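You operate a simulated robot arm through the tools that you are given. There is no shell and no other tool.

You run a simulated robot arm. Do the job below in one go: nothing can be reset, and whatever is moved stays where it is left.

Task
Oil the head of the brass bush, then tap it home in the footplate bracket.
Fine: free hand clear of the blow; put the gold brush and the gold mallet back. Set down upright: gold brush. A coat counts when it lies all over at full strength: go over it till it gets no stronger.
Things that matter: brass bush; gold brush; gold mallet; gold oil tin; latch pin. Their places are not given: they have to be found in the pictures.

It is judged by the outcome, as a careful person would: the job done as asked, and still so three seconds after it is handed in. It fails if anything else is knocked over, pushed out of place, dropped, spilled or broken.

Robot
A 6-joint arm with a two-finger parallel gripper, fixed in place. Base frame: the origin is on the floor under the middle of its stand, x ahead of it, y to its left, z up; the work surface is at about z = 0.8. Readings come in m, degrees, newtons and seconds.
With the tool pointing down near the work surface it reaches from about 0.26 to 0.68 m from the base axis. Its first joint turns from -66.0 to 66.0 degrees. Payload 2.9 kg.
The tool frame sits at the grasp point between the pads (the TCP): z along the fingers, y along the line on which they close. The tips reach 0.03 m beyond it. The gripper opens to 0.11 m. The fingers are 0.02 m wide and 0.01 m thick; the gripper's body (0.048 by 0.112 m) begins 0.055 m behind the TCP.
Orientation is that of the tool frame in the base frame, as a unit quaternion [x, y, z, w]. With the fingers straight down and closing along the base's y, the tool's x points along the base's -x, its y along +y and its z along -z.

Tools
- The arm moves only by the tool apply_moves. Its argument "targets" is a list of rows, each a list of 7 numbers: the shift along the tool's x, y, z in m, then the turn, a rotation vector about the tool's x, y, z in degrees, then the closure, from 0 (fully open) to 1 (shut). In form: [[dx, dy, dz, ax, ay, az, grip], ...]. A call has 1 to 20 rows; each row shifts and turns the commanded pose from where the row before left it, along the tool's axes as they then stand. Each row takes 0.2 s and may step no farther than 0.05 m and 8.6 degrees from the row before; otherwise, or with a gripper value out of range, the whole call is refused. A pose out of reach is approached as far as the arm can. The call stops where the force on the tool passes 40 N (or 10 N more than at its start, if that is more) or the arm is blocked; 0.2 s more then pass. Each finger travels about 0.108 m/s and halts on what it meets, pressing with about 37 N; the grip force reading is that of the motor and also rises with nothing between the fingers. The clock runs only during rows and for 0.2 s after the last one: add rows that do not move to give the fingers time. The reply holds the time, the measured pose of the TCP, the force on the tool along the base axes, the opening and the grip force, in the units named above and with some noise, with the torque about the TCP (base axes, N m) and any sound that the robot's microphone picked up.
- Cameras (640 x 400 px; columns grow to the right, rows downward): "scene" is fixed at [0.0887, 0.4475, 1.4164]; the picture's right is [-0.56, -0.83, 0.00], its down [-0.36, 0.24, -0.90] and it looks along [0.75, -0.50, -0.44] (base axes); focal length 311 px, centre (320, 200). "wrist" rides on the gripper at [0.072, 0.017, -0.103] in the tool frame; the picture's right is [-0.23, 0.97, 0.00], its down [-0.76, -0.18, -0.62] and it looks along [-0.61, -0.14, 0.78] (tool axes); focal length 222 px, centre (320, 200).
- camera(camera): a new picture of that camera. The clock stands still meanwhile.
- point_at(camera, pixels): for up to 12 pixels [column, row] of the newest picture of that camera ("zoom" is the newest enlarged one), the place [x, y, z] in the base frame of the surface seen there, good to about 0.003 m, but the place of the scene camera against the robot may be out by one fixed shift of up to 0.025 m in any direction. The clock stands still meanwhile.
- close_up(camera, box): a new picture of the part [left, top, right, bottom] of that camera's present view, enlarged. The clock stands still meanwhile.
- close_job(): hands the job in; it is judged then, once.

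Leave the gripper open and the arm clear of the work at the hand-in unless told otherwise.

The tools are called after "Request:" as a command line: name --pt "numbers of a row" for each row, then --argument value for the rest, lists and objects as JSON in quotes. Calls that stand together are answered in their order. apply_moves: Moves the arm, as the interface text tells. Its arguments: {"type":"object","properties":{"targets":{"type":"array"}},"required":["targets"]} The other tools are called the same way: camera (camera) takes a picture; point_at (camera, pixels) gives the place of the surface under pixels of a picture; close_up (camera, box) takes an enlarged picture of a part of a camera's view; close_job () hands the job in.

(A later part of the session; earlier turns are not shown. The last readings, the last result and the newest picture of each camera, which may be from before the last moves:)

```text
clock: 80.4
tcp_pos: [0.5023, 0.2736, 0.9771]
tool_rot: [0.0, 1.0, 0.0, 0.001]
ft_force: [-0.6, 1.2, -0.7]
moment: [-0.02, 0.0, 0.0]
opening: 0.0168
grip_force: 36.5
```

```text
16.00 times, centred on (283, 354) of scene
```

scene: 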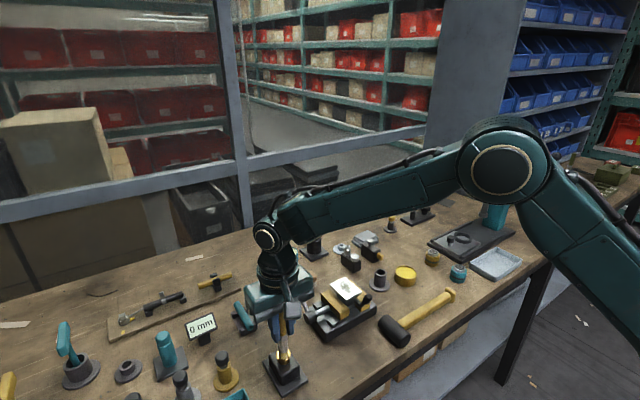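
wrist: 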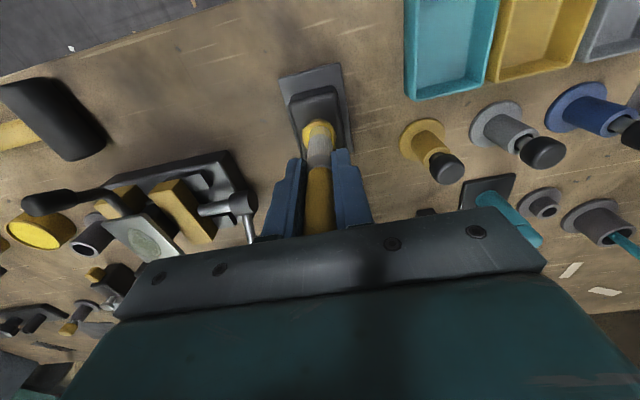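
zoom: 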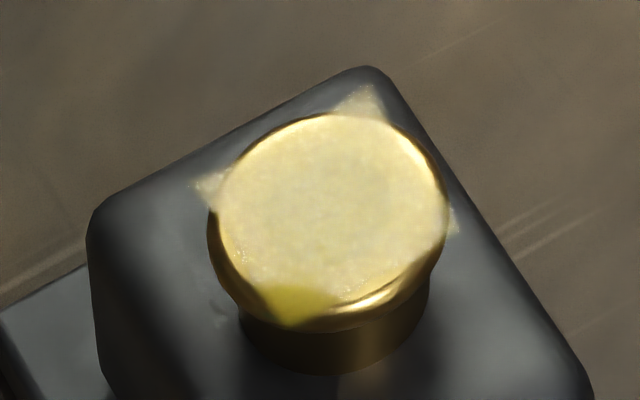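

Nothing has changed from the previous pass, so the coat is at full strength. Now I'll put the brush back: carry it high over the vise to just above its holder, then check alignment.

Request:
apply_moves --pt "0 0 -0.03 0 0 0 1.0" --pt "0 0 -0.03 0 0 0 1.0" --pt "-0.0081 -0.0426 0 0 0 0 1.0" --pt "-0.0081 -0.0426 0 0 0 0 1.0" --pt "-0.0081 -0.0426 0 0 0 0 1.0" --pt "-0.0081 -0.0426 0 0 0 0 1.0" --pt "-0.0081 -0.0426 0 0 0 0 1.0" --pt "-0.0081 -0.0426 0 0 0 0 1.0" --pt "-0.0081 -0.0426 0 0 0 0 1.0" --pt "-0.0081 -0.0424 0 0 0 0 1.0" --pt "0 0 0.04 0 0 0 1.0" --pt "0 0 0.04 0 0 0 1.0" --pt "0 0 0 0 0 0 1.0"

Request:
camera --camera "wrist"

Request:
close_up --camera "wrist" --box '[275, 75, 365, 145]'

Request:
camera --camera "scene"

Request:
close_up --camera "scene" --box '[355, 240, 415, 300]'

```text
clock: 83.2
tcp_pos: [0.5652, -0.0647, 0.9596]
tool_rot: [0.001, 1.0, 0.0, 0.001]
ft_force: [-0.7, 0.4, 0.1]
moment: [0.01, 0.0, 0.0]
opening: 0.0167
grip_force: 36.8
```

```text
taken
```

wrist: 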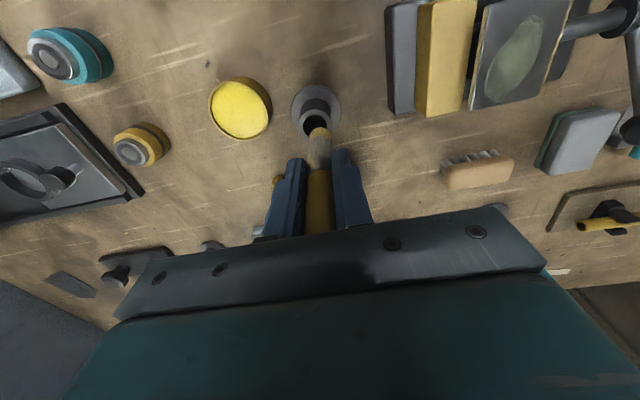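

```text
5.71 times, centred on (320, 110) of wrist
```

zoom: 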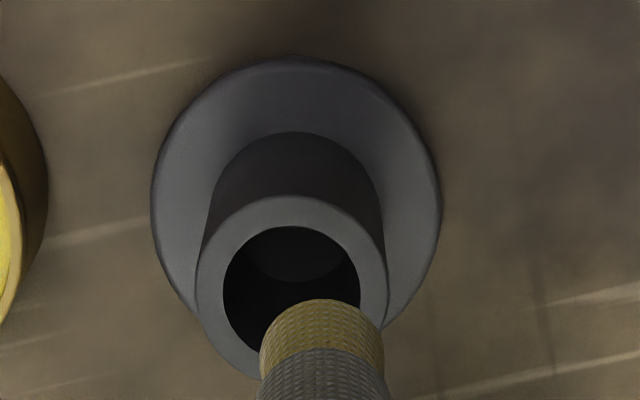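

```text
taken
```

scene: 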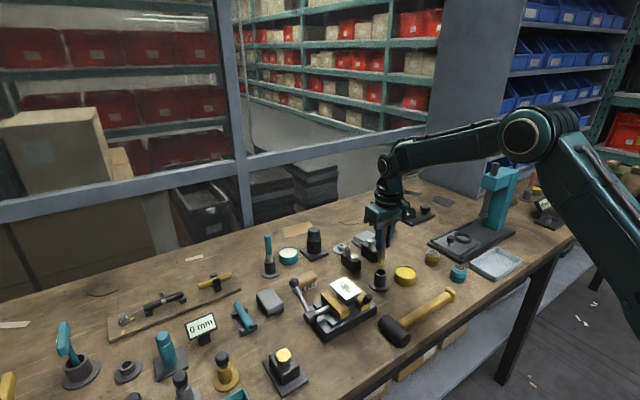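

```text
6.67 times, centred on (385, 270) of scene
```

zoom: 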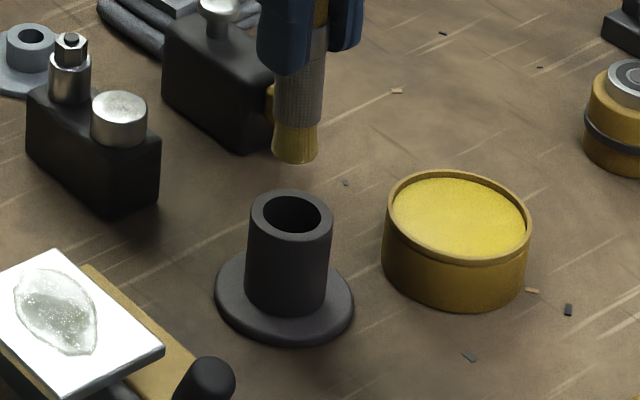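

The holder's hole centre is at zoom (292,287) while the bristle tip is at column 322. Both views say the brush must shift about +1.5 mm in x and -4.5 mm in y. I'll make that shift, lower the tip to just over the rim and check again.

Request:
apply_moves --pt "-0.0015 -0.0045 0.01 0 0 0 1.0" --pt "0 0 0.012 0 0 0 1.0" --pt "0 0 0 0 0 0 1.0"

Request:
close_up --camera "wrist" --box '[275, 85, 365, 155]'

Request:
close_up --camera "scene" --box '[360, 250, 400, 290]'

```text
clock: 84.0
tcp_pos: [0.5666, -0.0683, 0.9357]
tool_rot: [0.0, 1.0, 0.0, 0.0]
ft_force: [-1.0, 0.8, -0.6]
moment: [-0.01, 0.0, 0.04]
opening: 0.0168
grip_force: 37.4
```

```text
5.71 times, centred on (320, 120) of wrist
```

zoom: 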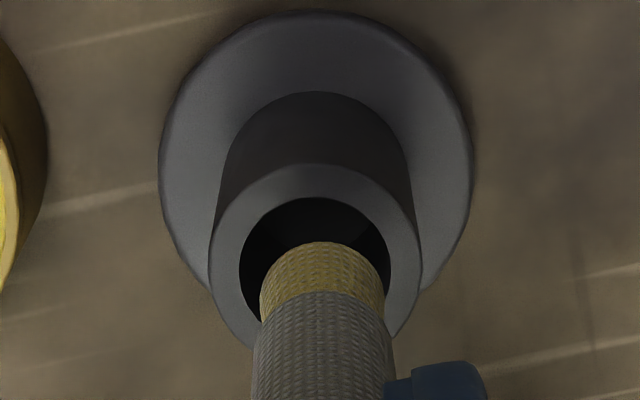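

```text
10.00 times, centred on (380, 270) of scene
```

zoom: 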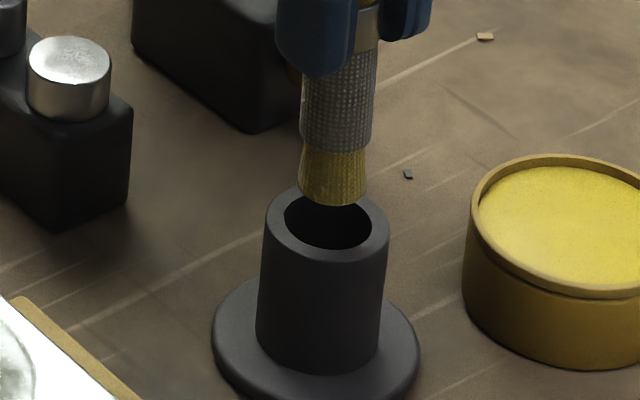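

Now nearly centred: the hole is at column 315 and the tip at 322, with the tip just above the rim. I'll make a last small shift of +0.7 mm in x and -1 mm in y, then lower gently into the tube while reading the force.

Request:
apply_moves --pt "-0.0007 -0.0011 0.006 0 0 0 1.0" --pt "0 0 0.008 0 0 0 1.0" --pt "0 0 0.006 0 0 0 1.0" --pt "0 0 0 0 0 0 1.0"

Request:
close_up --camera "wrist" --box '[275, 85, 365, 155]'

Request:
close_up --camera "scene" --box '[360, 250, 400, 290]'

```text
clock: 85.0
tcp_pos: [0.5676, -0.0721, 0.9162]
tool_rot: [-0.001, 1.0, 0.0, 0.0]
ft_force: [0.0, -0.2, 0.0]
moment: [0.0, -0.01, 0.03]
opening: 0.017
grip_force: 36.8
```

```text
5.71 times, centred on (320, 120) of wrist
```

zoom: 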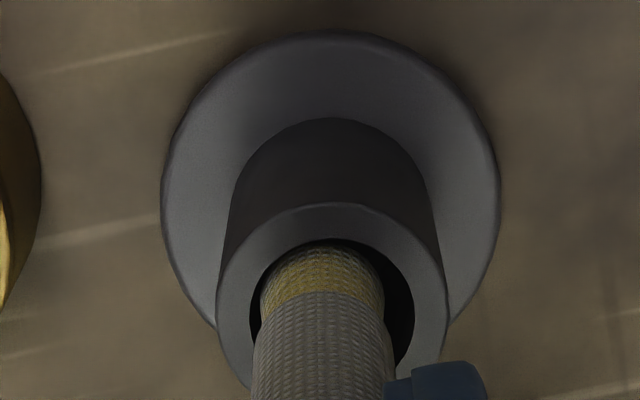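

```text
10.00 times, centred on (380, 270) of scene
```

zoom: 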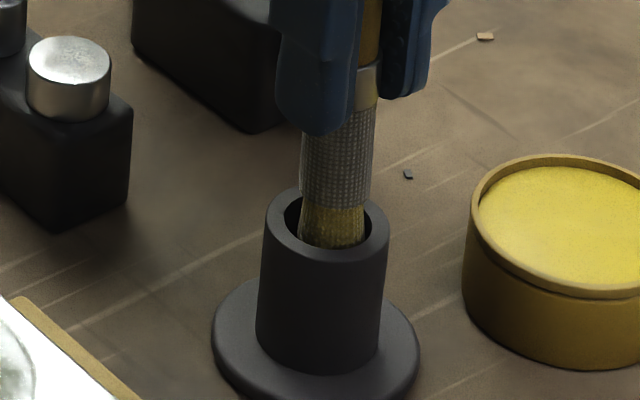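

The tip has entered the tube with no force. It needs a shift of about +0.8 mm in x and +1 mm in y to be centred. I'll make it and continue down in small steps.

Request:
apply_moves --pt "-0.0008 0.001 0.004 0 0 0 1.0" --pt "0 0 0.006 0 0 0 1.0" --pt "0 0 0 0 0 0 1.0"

Request:
apply_moves --pt "0 0 0.005 0 0 0 1.0" --pt "0 0 0.003 0 0 0 1.0" --pt "0 0 0 0 0 0 1.0"

Request:
close_up --camera "wrist" --box '[275, 85, 365, 155]'

Request:
close_up --camera "scene" --box '[360, 250, 400, 290]'

```text
clock: 85.8
tcp_pos: [0.5693, -0.0697, 0.9058]
tool_rot: [-0.001, 1.0, 0.0, 0.0]
ft_force: [-0.7, -0.2, -0.3]
moment: [-0.03, -0.01, -0.01]
opening: 0.0167
grip_force: 36.7
```

```text
clock: 86.6
tcp_pos: [0.5701, -0.0698, 0.8975]
tool_rot: [0.0, 1.0, 0.0, 0.0]
ft_force: [1.0, 0.2, 0.5]
moment: [0.0, 0.0, 0.02]
opening: 0.0171
grip_force: 37.7
```

```text
5.71 times, centred on (320, 120) of wrist
```

zoom: 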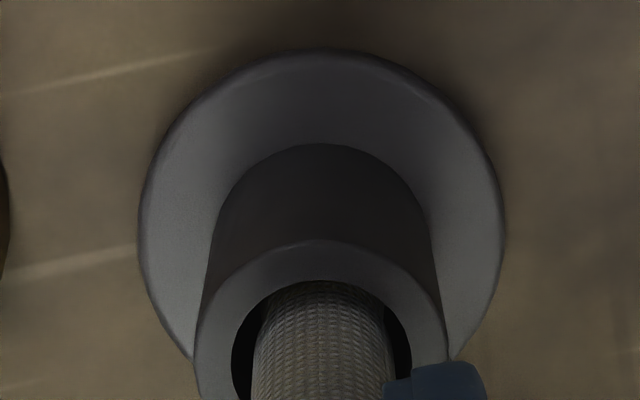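

```text
10.00 times, centred on (380, 270) of scene
```

zoom: 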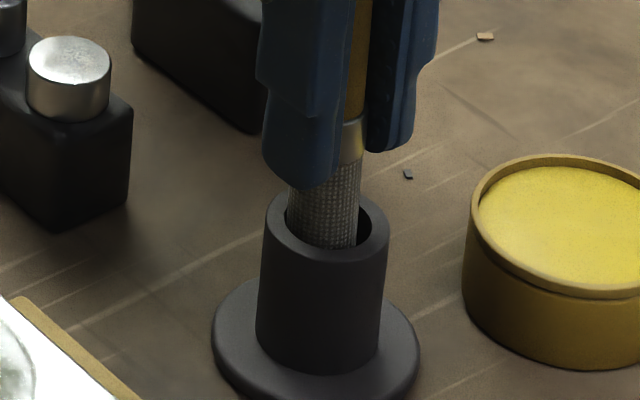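

There's still no force and it's sliding in freely. I'll lower it to the bottom of the holder in 3 mm steps.

Request:
apply_moves --pt "0.0005 0 0.004 0 0 0 1.0" --pt "0 0 0 0 0 0 1.0"

Request:
apply_moves --pt "0 0 0.003 0 0 0 1.0" --pt "0 0 0 0 0 0 1.0"

Request:
close_up --camera "scene" --box '[360, 250, 400, 290]'

```text
clock: 87.2
tcp_pos: [0.5695, -0.0695, 0.893]
tool_rot: [0.0, 1.0, 0.0, 0.001]
ft_force: [-0.5, -0.5, -0.5]
moment: [0.0, -0.04, 0.0]
opening: 0.0169
grip_force: 36.8
```

```text
clock: 87.8
tcp_pos: [0.5677, -0.0701, 0.89]
tool_rot: [0.0, 1.0, 0.0, 0.0]
ft_force: [0.8, -0.7, 0.1]
moment: [-0.02, -0.02, -0.01]
opening: 0.0168
grip_force: 37.0
```

```text
10.00 times, centred on (380, 270) of scene
```

zoom: 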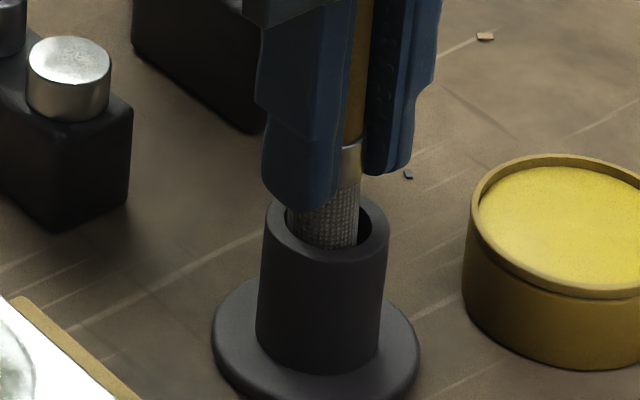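

Request:
apply_moves --pt "0 0 0.002 0 0 0 1.0" --pt "0 0 0 0 0 0 1.0"

Request:
apply_moves --pt "0 0 0.002 0 0 0 1.0" --pt "0 0 0 0 0 0 1.0"

Request:
close_up --camera "scene" --box '[360, 250, 400, 290]'

```text
clock: 88.4
tcp_pos: [0.568, -0.0702, 0.8891]
tool_rot: [-0.001, 1.0, 0.0, 0.0]
ft_force: [-0.4, -0.7, 0.3]
moment: [-0.03, 0.01, 0.0]
opening: 0.0169
grip_force: 37.0
```

```text
clock: 89.0
tcp_pos: [0.5694, -0.0699, 0.8856]
tool_rot: [0.0, 1.0, -0.001, 0.0]
ft_force: [0.1, -0.5, -0.3]
moment: [0.01, 0.0, 0.02]
opening: 0.0169
grip_force: 37.2
```

```text
10.00 times, centred on (380, 270) of scene
```

zoom: 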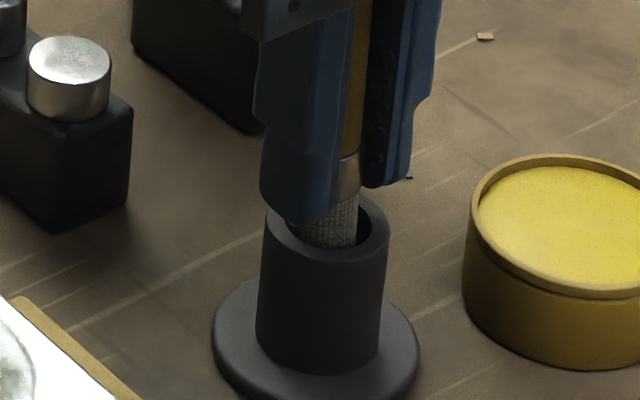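

The tip should be within a few millimetres of the holder floor, and the finger tips are just above the rim. I'll go 2 mm more, then open partway and rise straight up.

Request:
apply_moves --pt "0 0 0.002 0 0 0 1.0" --pt "0 0 0 0 0 0 1.0"

Request:
apply_moves --pt "0 0 0 0 0 0 0.8" --pt "0 0 0 0 0 0 0.7" --pt "0 0 0 0 0 0 0.55" --pt "0 0 0 0 0 0 0.5" --pt "0 0 0 0 0 0 0.5"

Request:
close_up --camera "scene" --box '[350, 230, 410, 290]'

```text
clock: 89.6
tcp_pos: [0.5684, -0.0698, 0.8844]
tool_rot: [0.0, 1.0, -0.001, 0.0]
ft_force: [0.8, 0.3, -0.1]
moment: [-0.02, 0.0, 0.0]
opening: 0.0169
grip_force: 36.7
```

```text
clock: 90.8
tcp_pos: [0.5685, -0.0712, 0.8831]
tool_rot: [0.0, 1.0, 0.0, 0.0]
ft_force: [-0.2, -0.3, -0.9]
moment: [0.03, -0.01, 0.01]
opening: 0.0547
grip_force: 0.0
```

```text
6.67 times, centred on (380, 260) of scene
```

zoom: 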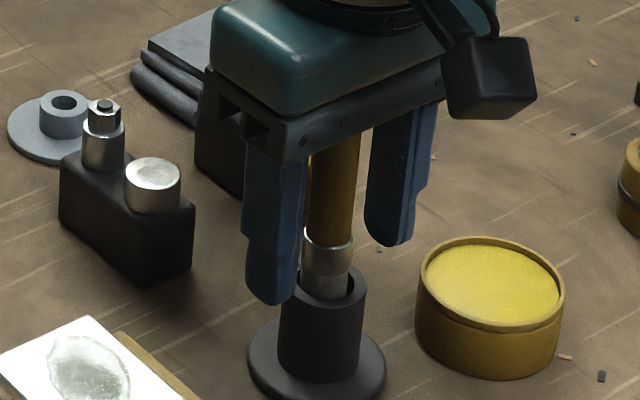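

The brush stands in its holder. I'll rise straight up, clear of the handle, and look.

Request:
apply_moves --pt "0 0 -0.02 0 0 0 0.5" --pt "0 0 -0.04 0 0 0 0.5" --pt "0 0 -0.045 0 0 0 0.5" --pt "0 0 -0.045 0 0 0 0.5" --pt "0 0 0 0 0 0 0.5"

Request:
camera --camera "wrist"

Request:
close_up --camera "scene" --box '[330, 230, 470, 350]'

```text
clock: 92.0
tcp_pos: [0.5685, -0.0701, 1.0368]
tool_rot: [-0.001, 1.0, 0.0, 0.0]
ft_force: [-0.1, -0.5, -0.2]
moment: [0.0, 0.03, 0.05]
opening: 0.0549
grip_force: 0.1
```

```text
taken
```

wrist: 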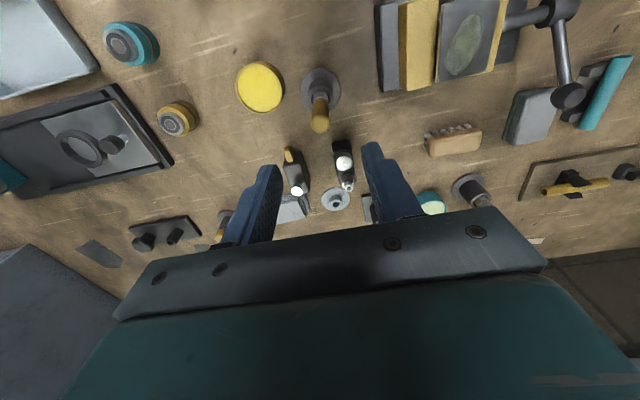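

```text
3.33 times, centred on (400, 290) of scene
```

zoom: 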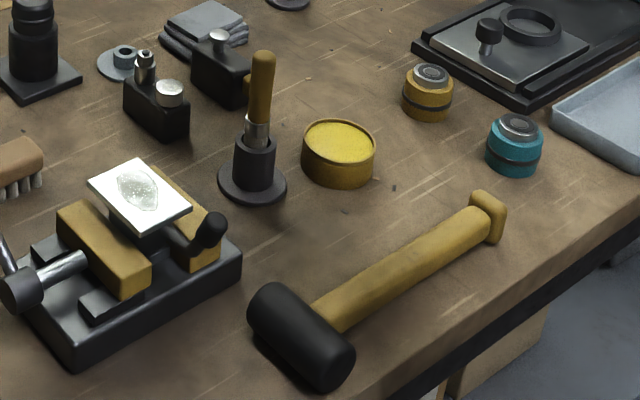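

The gold brush is back and upright, and the tin and mallet have not moved. Next is the mallet. To strike with the head's face, I must roll the mallet 90° about its handle, with the tool ending up horizontal. First I'll test empty-handed, high up near the bracket, whether the arm can reach that posture.

Request:
apply_moves --pt "0.017 0.0371 0 0 0 0 0.5" --pt "0.017 0.0371 0 0 0 0 0.5" --pt "0.017 0.0371 0 0 0 0 0.5" --pt "0.017 0.0371 0 0 0 0 0.5" --pt "0.017 0.0371 0 0 0 0 0.5" --pt "0.017 0.0371 0 0 0 0 0.5" --pt "0.017 0.0371 -0.01 0 0 0 0.5" --pt "0 0 0 0 0 -8.5 0.5" --pt "0 0 0 0 0 -8.5 0.5" --pt "0 0 0 0 0 -8.5 0.5" --pt "0 0 0 0 0 -8.5 0.5" --pt "0 0 0 0 0 -8.5 0.5" --pt "0 0 0 0 0 -8.5 0.5" --pt "0 0 0 0 0 -8.5 0.5" --pt "0 0 0 0 0 -8.5 0.5" --pt "0 0 0 0 0 -8.5 0.5" --pt "0 0 0 0 0 -8.5 0.5" --pt "0 0 0 0 0 -5 0.5" --pt "0 0 0 0 0 0 0.5"

Request:
apply_moves --pt "0 0 0 8.5 0 0 0.5" --pt "0 0 0 8.5 0 0 0.5" --pt "0 0 0 8.5 0 0 0.5" --pt "0 0 0 8.5 0 0 0.5" --pt "0 0 0 8.5 0 0 0.5" --pt "0 0 0 0 0 0 0.5"

Request:
camera --camera "scene"

Request:
camera --camera "wrist"

```text
clock: 96.0
tcp_pos: [0.4513, 0.1904, 1.0449]
tool_rot: [0.707, -0.707, -0.001, 0.0]
ft_force: [-0.2, 0.3, -0.4]
moment: [0.04, 0.01, -0.02]
opening: 0.055
grip_force: 0.1
```

```text
clock: 97.4
tcp_pos: [0.4505, 0.1892, 1.0436]
tool_rot: [-0.659, 0.659, -0.257, 0.257]
ft_force: [0.2, 0.3, 0.0]
moment: [-0.01, 0.02, 0.0]
opening: 0.0549
grip_force: 0.1
```

```text
taken
```

scene: 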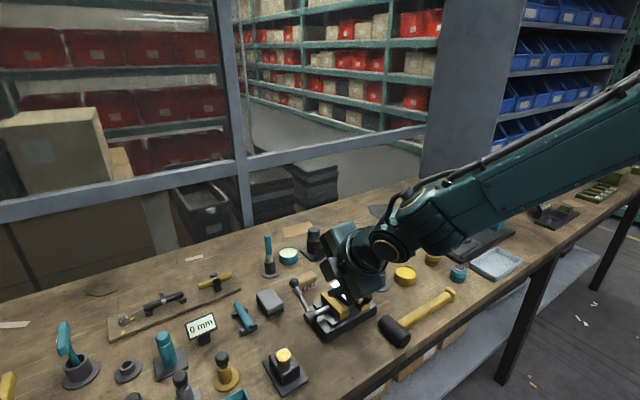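

```text
taken
```

wrist: 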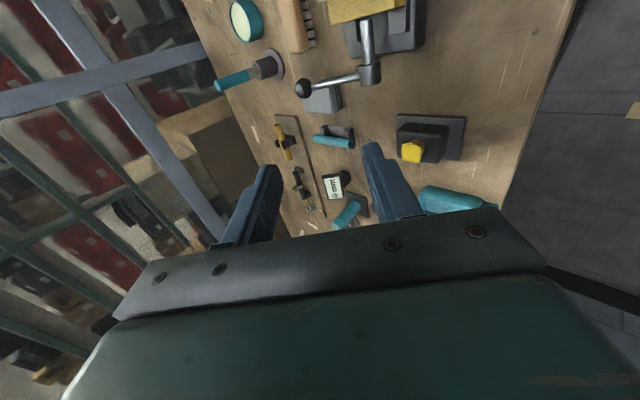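

The 42° forward tilt works: the tool now points forward and down as intended. I'll continue the remaining 47.5° to horizontal.

Request:
apply_moves --pt "0 0 0 8.5 0 0 0.5" --pt "0 0 0 8.5 0 0 0.5" --pt "0 0 0 8.5 0 0 0.5" --pt "0 0 0 8.5 0 0 0.5" --pt "0 0 0 8.5 0 0 0.5" --pt "0 0 0 5 0 0 0.5" --pt "0 0 0 0 0 0 0.5"

Request:
camera --camera "scene"

Request:
camera --camera "wrist"

```text
clock: 99.0
tcp_pos: [0.4645, 0.1962, 1.0583]
tool_rot: [-0.501, 0.502, -0.499, 0.499]
ft_force: [0.5, 0.6, -0.5]
moment: [-0.02, -0.01, -0.02]
opening: 0.0549
grip_force: 0.1
out of reach, approached as far as the arm can: row 6
```

```text
taken
```

scene: 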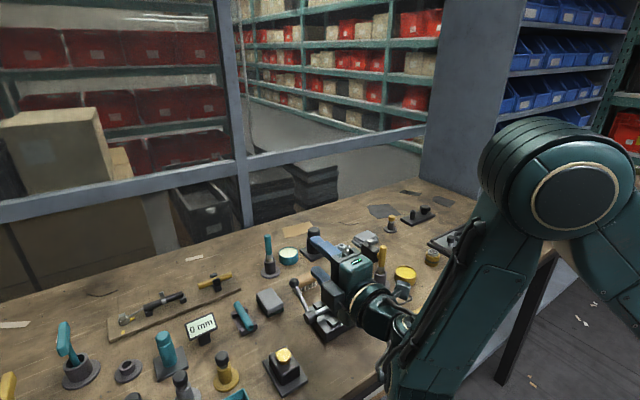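

```text
taken
```

wrist: 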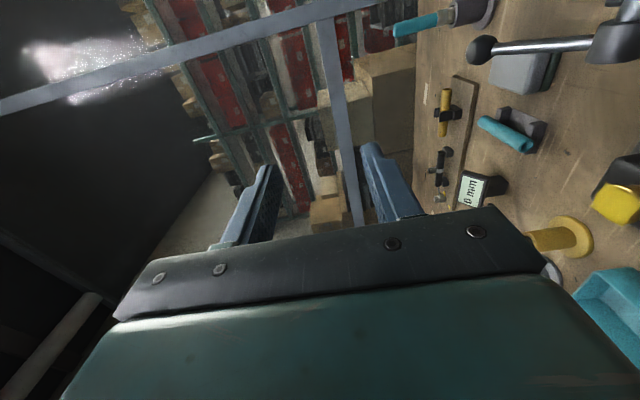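

At z 1.06 the horizontal posture is only just out of reach (too close to the base), but nearer the bench there should be more room. I'll go a little forward and lower to z 0.94, still clear of everything, to test the real strike posture.

Request:
apply_moves --pt "0 0 0.02 0 0 0 0.5" --pt "0 0.02 0.016 0 0 0 0.5" --pt "0 0.03 0 0 0 0 0.5" --pt "0 0.03 0 0 0 0 0.5" --pt "0 0.023 0 0 0 0 0.5" --pt "0 0 0 0 0 0 0.5"

Request:
camera --camera "scene"

Request:
camera --camera "wrist"

```text
clock: 100.4
tcp_pos: [0.5265, 0.2079, 0.9713]
tool_rot: [-0.501, 0.502, -0.499, 0.498]
ft_force: [-0.5, 0.7, 0.0]
moment: [0.01, -0.01, -0.02]
opening: 0.055
grip_force: 0.0
out of reach, approached as far as the arm can: row 3, 4, 5
```

```text
taken
```

scene: 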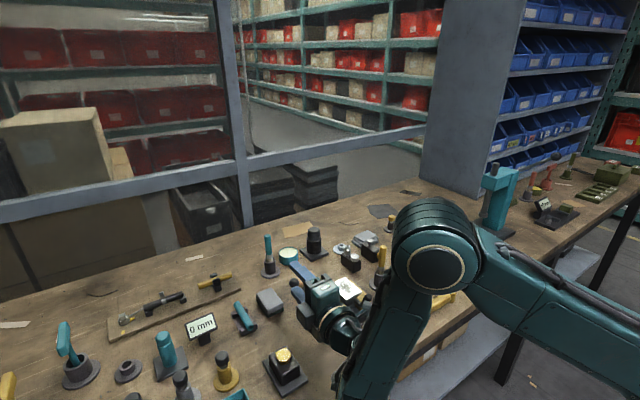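

```text
taken
```

wrist: 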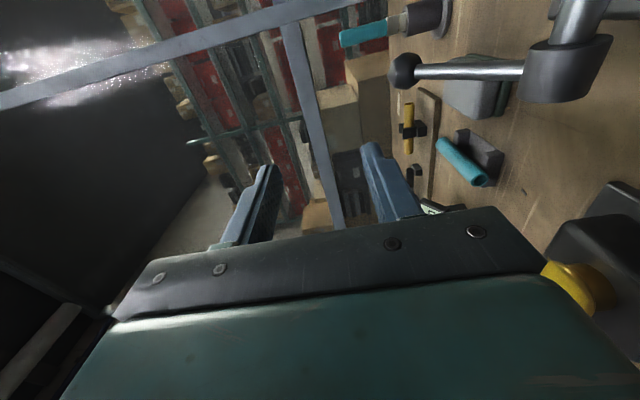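

Fully horizontal is out of reach down here. I'll ease the tilt back in steps to find the steepest posture the arm really reaches near strike height.

Request:
apply_moves --pt "0 0 0 -8.5 0 0 0.5" --pt "0 0 0 -8.5 0 0 0.5" --pt "0 0 0 0 0 0 0.5"

Request:
apply_moves --pt "0 0 0 -8.5 0 0 0.5" --pt "0 0 0 0 0 0 0.5"

Request:
apply_moves --pt "0 0 0 -8.5 0 0 0.5" --pt "0 0 0 0 0 0 0.5"

Request:
camera --camera "scene"

```text
clock: 101.2
tcp_pos: [0.5258, 0.2091, 0.9711]
tool_rot: [-0.568, 0.569, -0.42, 0.421]
ft_force: [-0.3, -0.6, 0.5]
moment: [0.02, -0.01, 0.0]
opening: 0.055
grip_force: 0.0
```

```text
clock: 101.8
tcp_pos: [0.525, 0.209, 0.9729]
tool_rot: [0.598, -0.598, 0.377, -0.378]
ft_force: [0.4, 1.1, 0.5]
moment: [0.01, -0.02, 0.01]
opening: 0.055
grip_force: 0.1
```

```text
clock: 102.4
tcp_pos: [0.5249, 0.2088, 0.971]
tool_rot: [0.625, -0.624, 0.332, -0.332]
ft_force: [-0.1, 0.1, 0.5]
moment: [0.01, 0.02, 0.02]
opening: 0.0551
grip_force: 0.0
```

```text
taken
```

scene: 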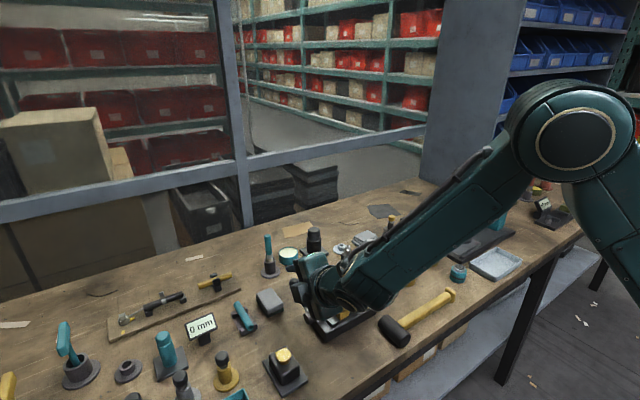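

The arm kept the reached position (0.525, 0.209, 0.971) and now tilts 56° without trouble. I'll test whether it can bring the hand to strike position, about (0.486, 0.19, 0.93), at this tilt.

Request:
apply_moves --pt "0.0095 0.0283 -0.0044 0 0 0 0.5" --pt "0.0095 0.0283 -0.0044 0 0 0 0.5" --pt "0 0 0 0 0 0 0.5"

Request:
camera --camera "scene"

```text
clock: 103.2
tcp_pos: [0.4866, 0.1897, 0.9311]
tool_rot: [0.624, -0.624, 0.333, -0.332]
ft_force: [-0.7, -1.1, 0.3]
moment: [0.01, 0.02, -0.01]
opening: 0.0548
grip_force: 0.0
```

```text
taken
```

scene: 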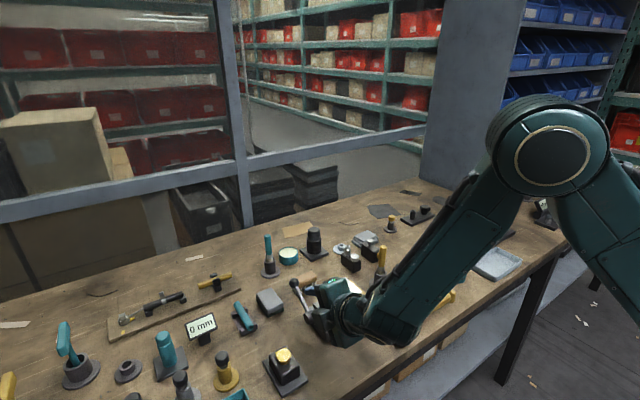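

At 56° tilt the strike position is reachable. I'll try a bit more tilt here.

Request:
apply_moves --pt "0 0 0 8 0 0 0.5" --pt "0 0 0 0 0 0 0.5"

Request:
apply_moves --pt "0 0 0 8 0 0 0.5" --pt "0 0 0 0 0 0 0.5"

Request:
camera --camera "scene"

```text
clock: 103.8
tcp_pos: [0.4871, 0.1902, 0.9316]
tool_rot: [0.6, -0.599, 0.375, -0.375]
ft_force: [0.3, 0.2, -0.1]
moment: [0.02, 0.02, 0.0]
opening: 0.0551
grip_force: 0.1
```

```text
clock: 104.4
tcp_pos: [0.4882, 0.1905, 0.9296]
tool_rot: [0.572, -0.572, 0.416, -0.416]
ft_force: [-0.3, -0.8, -0.7]
moment: [0.0, -0.04, 0.01]
opening: 0.0551
grip_force: 0.0
```

```text
taken
```

scene: 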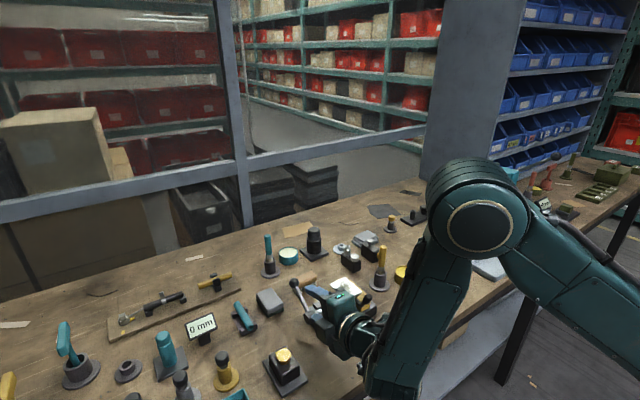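

At 72° tilt it still reaches (0.488, 0.190, 0.930). I'll close the fingers to about the handle's size and check it can also go down to z 0.885, as it will at the end of the blow.

Request:
apply_moves --pt "0 0 0 0 0 0 0.77" --pt "0 0.0214 0.007 0 0 0 0.77" --pt "0 0.0214 0.007 0 0 0 0.77" --pt "0 0 0 0 0 0 0.77"

Request:
camera --camera "scene"

Request:
camera --camera "wrist"

```text
clock: 105.4
tcp_pos: [0.487, 0.1909, 0.8844]
tool_rot: [0.572, -0.572, 0.415, -0.416]
ft_force: [0.5, -0.5, -0.2]
moment: [0.0, 0.01, 0.0]
opening: 0.0253
grip_force: 0.0
```

```text
taken
```

scene: 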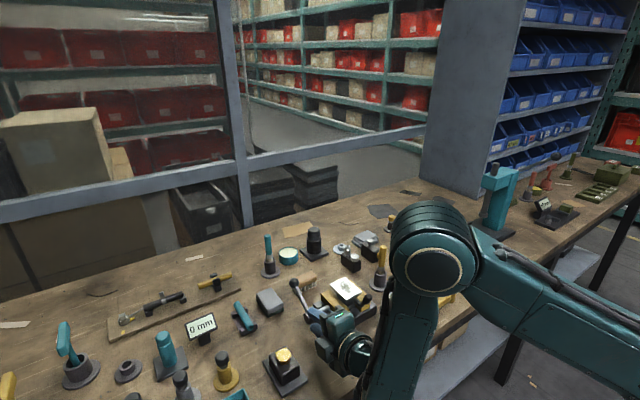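

```text
taken
```

wrist: 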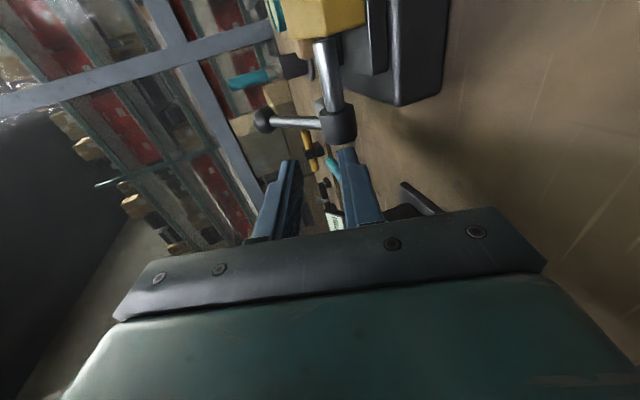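

The strike height is reachable too (0.487, 0.191, 0.884). In this pose, though, the handle's tail would pass close to the plate on the vise. So I'll test the posture turned 20° clockwise with the hand closer to the robot, which keeps the handle away from the vise.

Request:
apply_moves --pt "-0.005 -0.0192 -0.0378 0 0 0 0.77" --pt "0 0 0 0 7.6 2.47 0.77" --pt "0 0 0 0 7.6 2.47 0.77" --pt "0 0 0 0 3.8 1.24 0.77" --pt "0 0 0 0 0 0 0.77"

Request:
apply_moves --pt "0 0 0 4 0 0 0.77" --pt "0 0 0 4 0 0 0.77" --pt "0 0 0 0 0 0 0.77"

Request:
camera --camera "scene"

```text
clock: 106.6
tcp_pos: [0.458, 0.1953, 0.9144]
tool_rot: [-0.463, 0.663, -0.483, 0.336]
ft_force: [0.5, -0.2, -0.5]
moment: [-0.02, -0.04, 0.03]
opening: 0.0255
grip_force: 0.0
```

```text
clock: 107.4
tcp_pos: [0.4567, 0.195, 0.9146]
tool_rot: [-0.44, 0.627, -0.527, 0.369]
ft_force: [-0.5, 0.2, -0.1]
moment: [-0.02, 0.0, -0.01]
opening: 0.0254
grip_force: 0.1
```

```text
taken
```

scene: 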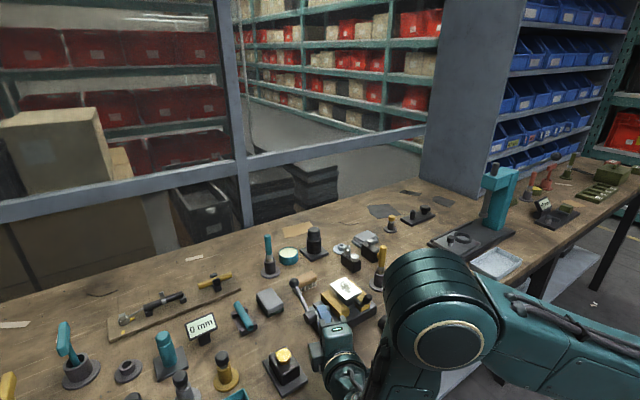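

Turned 20° and tilted 80°, it still reaches (0.457, 0.195, 0.915). I'll check that it can go down 30 mm here too.

Request:
apply_moves --pt "0 0.0296 0.0052 0 0 0 0.77" --pt "0 0 0 0 0 0 0.77"

Request:
camera --camera "wrist"

Request:
close_up --camera "scene" --box '[240, 280, 440, 400]'

```text
clock: 108.0
tcp_pos: [0.4577, 0.1961, 0.8846]
tool_rot: [-0.439, 0.626, -0.527, 0.37]
ft_force: [-0.4, 0.7, -0.3]
moment: [0.02, 0.01, -0.02]
opening: 0.0253
grip_force: 0.1
```

```text
taken
```

wrist: 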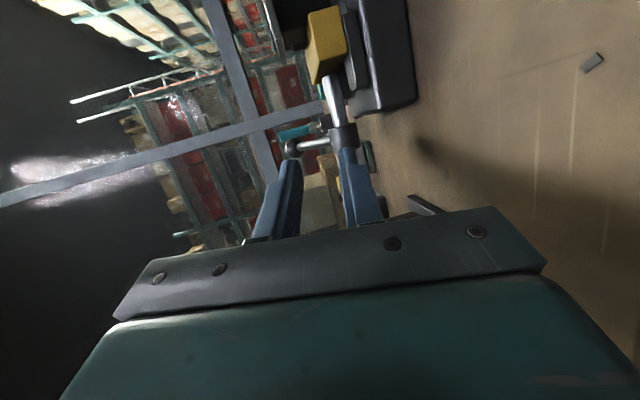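

```text
3.20 times, centred on (340, 340) of scene
```

zoom: 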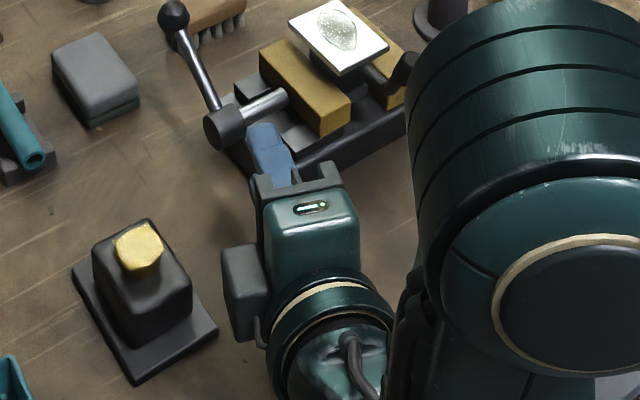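

The whole strike posture is reachable without contact. A grey box on the gripper's side comes near the bracket here, so I'll measure it before choosing how close to the head to hold the mallet.

Request:
camera --camera "scene"

Request:
close_up --camera "scene" --box '[260, 310, 380, 400]'

Request:
point_at --camera "scene" --pixels '[[309, 353], [318, 352], [309, 365], [318, 368], [313, 345], [303, 372], [337, 330], [322, 320], [350, 340], [325, 300], [340, 312], [312, 330]]'

```text
taken
```

scene: 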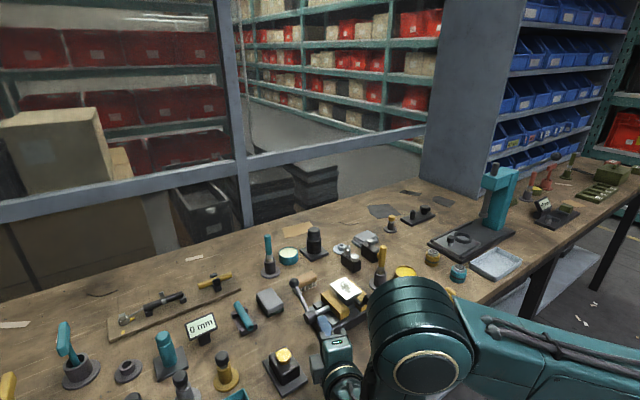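

```text
4.44 times, centred on (320, 355) of scene
```

zoom: 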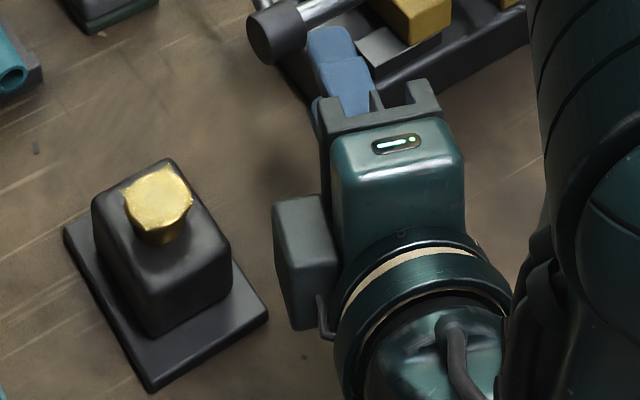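

```text
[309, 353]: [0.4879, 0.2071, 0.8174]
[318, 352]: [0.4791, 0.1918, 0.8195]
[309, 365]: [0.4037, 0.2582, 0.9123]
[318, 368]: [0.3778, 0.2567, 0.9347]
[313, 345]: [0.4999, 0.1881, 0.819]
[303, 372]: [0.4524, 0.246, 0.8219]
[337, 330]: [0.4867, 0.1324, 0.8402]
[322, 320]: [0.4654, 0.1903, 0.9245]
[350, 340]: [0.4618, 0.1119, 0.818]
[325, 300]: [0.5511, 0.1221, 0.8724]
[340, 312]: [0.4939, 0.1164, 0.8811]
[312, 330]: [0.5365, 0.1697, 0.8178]
```

The box stays above the bracket's top and well behind it, so it is no hindrance. I'll hold the mallet about 70 mm from the head, using a 10° backward lean at pickup and an 80° tilt at the strike so the face comes down flat. Now I'll rise, return the tool to vertical and undo the 20° turn.

Request:
apply_moves --pt "0 -0.0345 -0.0061 0 0 0 0.77" --pt "0 0 0 -8.5 0 0 0.77" --pt "0 0 0 -8.5 0 0 0.77" --pt "0 0 0 -8.5 0 0 0.77" --pt "0 0 0 -8.5 0 0 0.77" --pt "0 0 0 -8.5 0 0 0.77" --pt "0 0 0 -8.5 0 0 0.77" --pt "0 0 0 -8.5 0 0 0.77" --pt "0 0 0 -8.5 0 0 0.77" --pt "0 0 0 -8.5 0 0 0.77" --pt "0 0 -0.03 -3.5 0 0 0.77" --pt "0 0 -0.03 0 0 -8.5 0.77" --pt "0 0 -0.03 0 0 -8.5 0.77" --pt "0 0 0 0 0 -3 0.77" --pt "0 0 0 0 0 0 0.77"

```text
clock: 111.2
tcp_pos: [0.4559, 0.1953, 1.0103]
tool_rot: [0.707, -0.707, -0.001, 0.001]
ft_force: [0.0, 0.8, -0.4]
moment: [-0.01, 0.03, -0.01]
opening: 0.0253
grip_force: 0.0
```

I'm upright again with the fingers set to close along x. Next I'll move over the mallet handle, staying at z 1.0, and look.

Request:
apply_moves --pt "0.0407 0.0053 0 0 0 0 0.7" --pt "0.0407 0.0053 0 0 0 0 0.7" --pt "0.0407 0.0053 0 0 0 0 0.68" --pt "0.0407 0.0053 0 0 0 0 0.68" --pt "0.0407 0.0053 0 0 0 0 0.68" --pt "0.0407 0.0053 0.01 0 0 0 0.68" --pt "0 0 0 0 0 0 0.68"

Request:
camera --camera "wrist"

Request:
camera --camera "scene"

```text
clock: 112.8
tcp_pos: [0.4215, -0.0493, 0.9993]
tool_rot: [-0.707, 0.707, 0.0, 0.0]
ft_force: [0.1, -0.7, -0.2]
moment: [-0.01, -0.01, -0.05]
opening: 0.0352
grip_force: 0.1
```

```text
taken
```

wrist: 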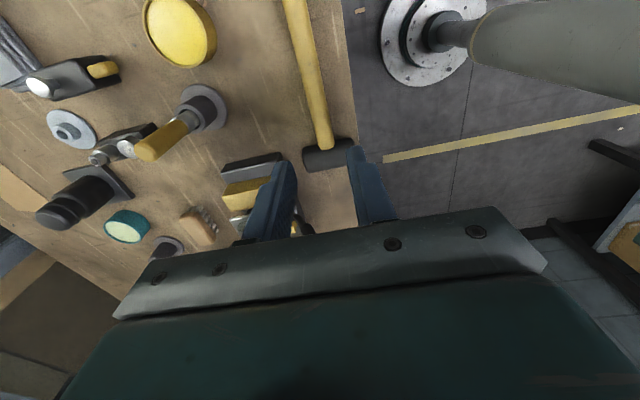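

```text
taken
```

scene: 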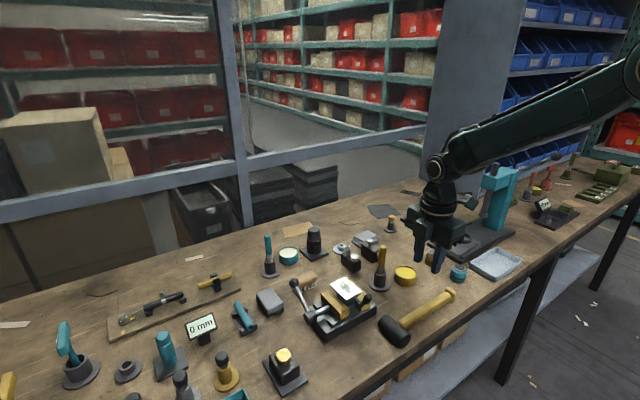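

The handle passes close under the tool axis. I'll zoom in and measure the handle's sides and the head.

Request:
close_up --camera "wrist" --box '[260, 60, 380, 180]'

Request:
point_at --camera "wrist" --pixels '[[310, 100], [318, 100], [326, 100], [302, 40], [314, 40], [312, 70], [321, 130], [306, 158], [328, 145], [330, 158], [352, 152], [325, 168]]'

```text
3.33 times, centred on (320, 120) of wrist
```

zoom: 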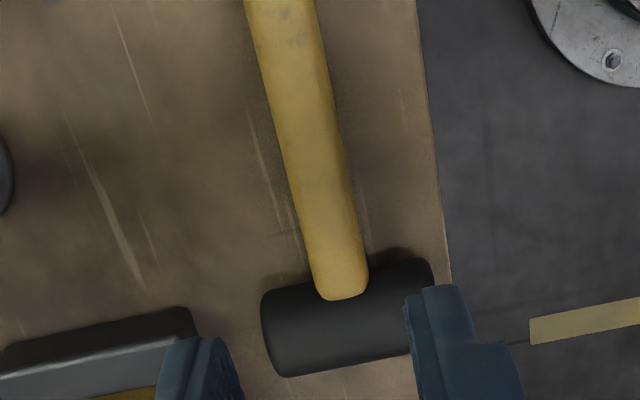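

```text
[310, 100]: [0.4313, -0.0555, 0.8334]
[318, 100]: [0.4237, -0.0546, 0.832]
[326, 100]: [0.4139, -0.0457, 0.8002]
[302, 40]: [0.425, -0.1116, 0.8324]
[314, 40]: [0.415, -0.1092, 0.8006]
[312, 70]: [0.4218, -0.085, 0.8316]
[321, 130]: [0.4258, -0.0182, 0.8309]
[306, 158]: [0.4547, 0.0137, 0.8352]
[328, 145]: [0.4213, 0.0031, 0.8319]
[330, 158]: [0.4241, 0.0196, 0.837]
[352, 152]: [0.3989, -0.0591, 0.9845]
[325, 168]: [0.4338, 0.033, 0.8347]
```

The handle centre is 2.7 mm in +x from the tool axis and parallel to y, at about z 0.82. The head is 70 mm away. I'll tilt the wrist back 10°, pre-shift, and come down along the finger direction to straddle the handle. I'll stop well above and check first.

Request:
apply_moves --pt "0 -0.0342 0 0 0 0 0.68" --pt "0 0 0 -5 0 0 0.68" --pt "0 0 0 -5 0 0 0.68" --pt "0 0 0.045 0 0 0 0.68" --pt "0 0 0.045 0 0 0 0.68" --pt "0 0 0.02 0 0 0 0.68" --pt "0 0 0 0 0 0 0.68"

Request:
camera --camera "wrist"

Request:
close_up --camera "wrist" --box '[250, 70, 390, 210]'

Request:
close_up --camera "scene" --box '[360, 240, 480, 350]'

```text
clock: 114.4
tcp_pos: [0.4383, -0.0494, 0.8906]
tool_rot: [-0.704, 0.705, 0.061, -0.062]
ft_force: [-0.1, 0.2, 0.4]
moment: [0.01, -0.01, -0.03]
opening: 0.0351
grip_force: 0.0
```

```text
taken
```

wrist: 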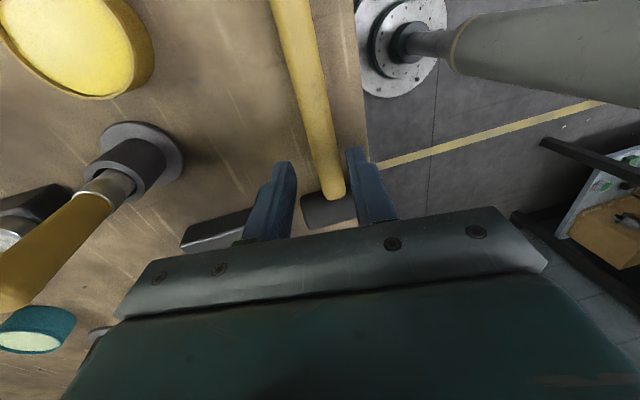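

```text
2.86 times, centred on (320, 140) of wrist
```

zoom: 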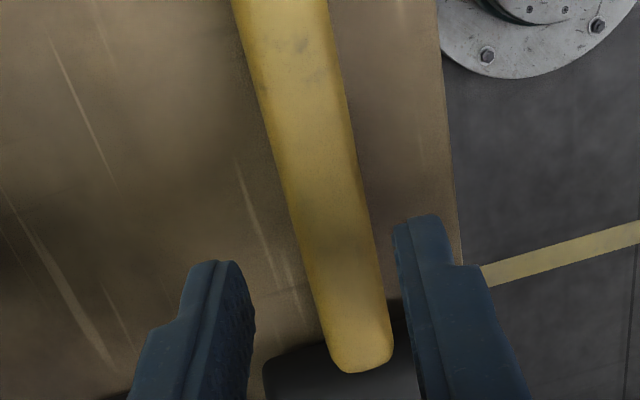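

```text
3.64 times, centred on (420, 295) of scene
```

zoom: 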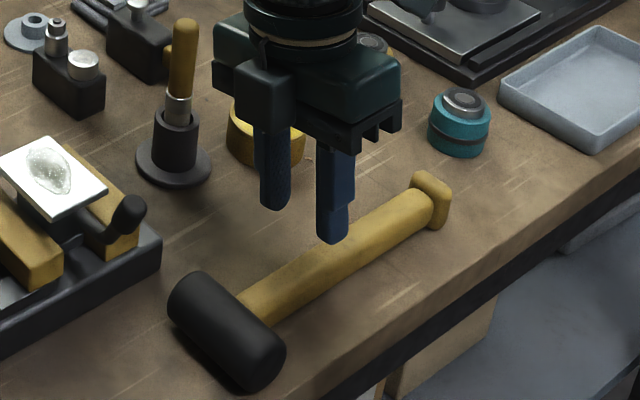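

The fingers straddle the handle line, and the handle sits 1.6 mm to the right of the tool axis in the zoom. I'll correct by 1.5 mm and descend the remaining 53 mm along the finger direction.

Request:
apply_moves --pt "0 0.0015 0.02 0 0 0 0.68" --pt "0 0 0.02 0 0 0 0.68" --pt "0 0 0.008 0 0 0 0.68" --pt "0 0 0.0045 0 0 0 0.68" --pt "0 0 0 0 0 0 0.68"

Request:
camera --camera "wrist"

Request:
close_up --camera "scene" --box '[360, 250, 480, 350]'

```text
clock: 115.6
tcp_pos: [0.4279, -0.049, 0.8378]
tool_rot: [-0.704, 0.705, 0.062, -0.061]
ft_force: [0.2, -0.4, -0.4]
moment: [-0.02, 0.0, -0.01]
opening: 0.0352
grip_force: 0.0
```

```text
taken
```

wrist: 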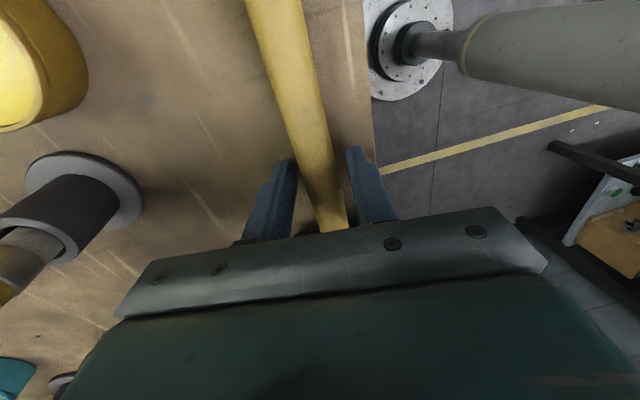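

```text
4.00 times, centred on (420, 300) of scene
```

zoom: 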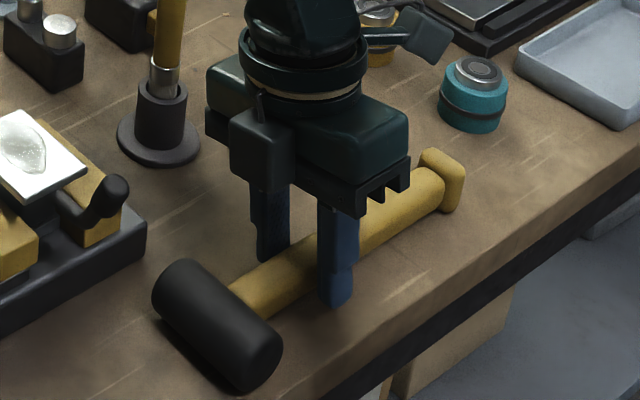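

The fingers straddle the handle with no contact force. I'll close on it.

Request:
apply_moves --pt "0 0 0 0 0 0 0.76" --pt "0 0 0 0 0 0 0.85" --pt "0 0 0 0 0 0 1.0" --pt "0 0 0 0 0 0 1.0"

```text
clock: 116.6
tcp_pos: [0.4286, -0.0473, 0.8391]
tool_rot: [0.704, -0.704, -0.062, 0.061]
ft_force: [2.3, 1.0, 7.1]
moment: [-0.11, -0.34, -0.36]
opening: 0.0242
grip_force: 36.5
```

The handle is gripped: opening 0.0242 m, 36.5 N. I'll lift it gently 20 mm straight up and see how the mallet hangs.

Request:
apply_moves --pt "0 0.0017 -0.0098 0 0 0 1.0" --pt "0 0.0017 -0.0098 0 0 0 1.0" --pt "0 0 0 0 0 0 1.0"

Request:
close_up --camera "scene" --box '[360, 250, 480, 350]'

Request:
camera --camera "wrist"

```text
clock: 117.4
tcp_pos: [0.4287, -0.0484, 0.86]
tool_rot: [0.704, -0.704, -0.062, 0.061]
ft_force: [-0.9, -0.2, -3.6]
moment: [-0.11, 0.04, 0.01]
opening: 0.0216
grip_force: 37.0
```

```text
4.00 times, centred on (420, 300) of scene
```

zoom: 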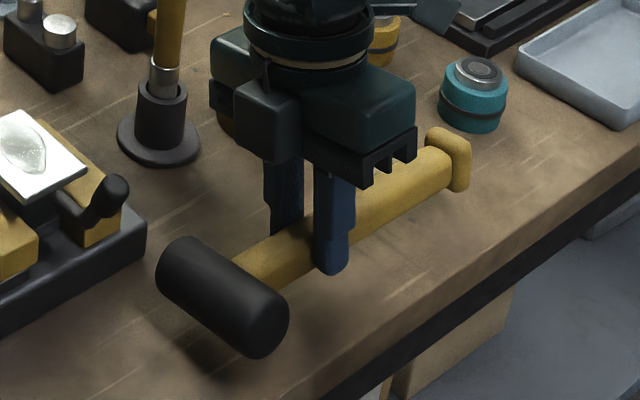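

```text
taken
```

wrist: 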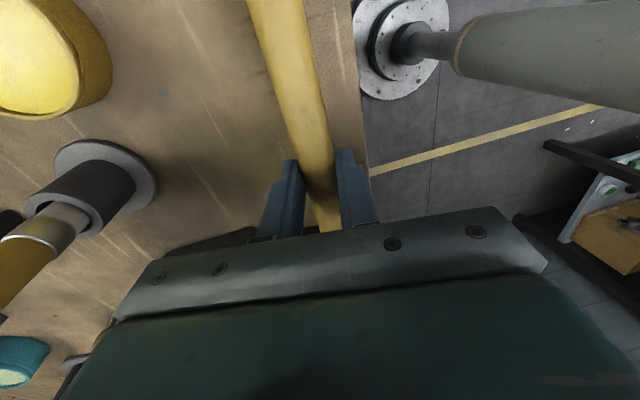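

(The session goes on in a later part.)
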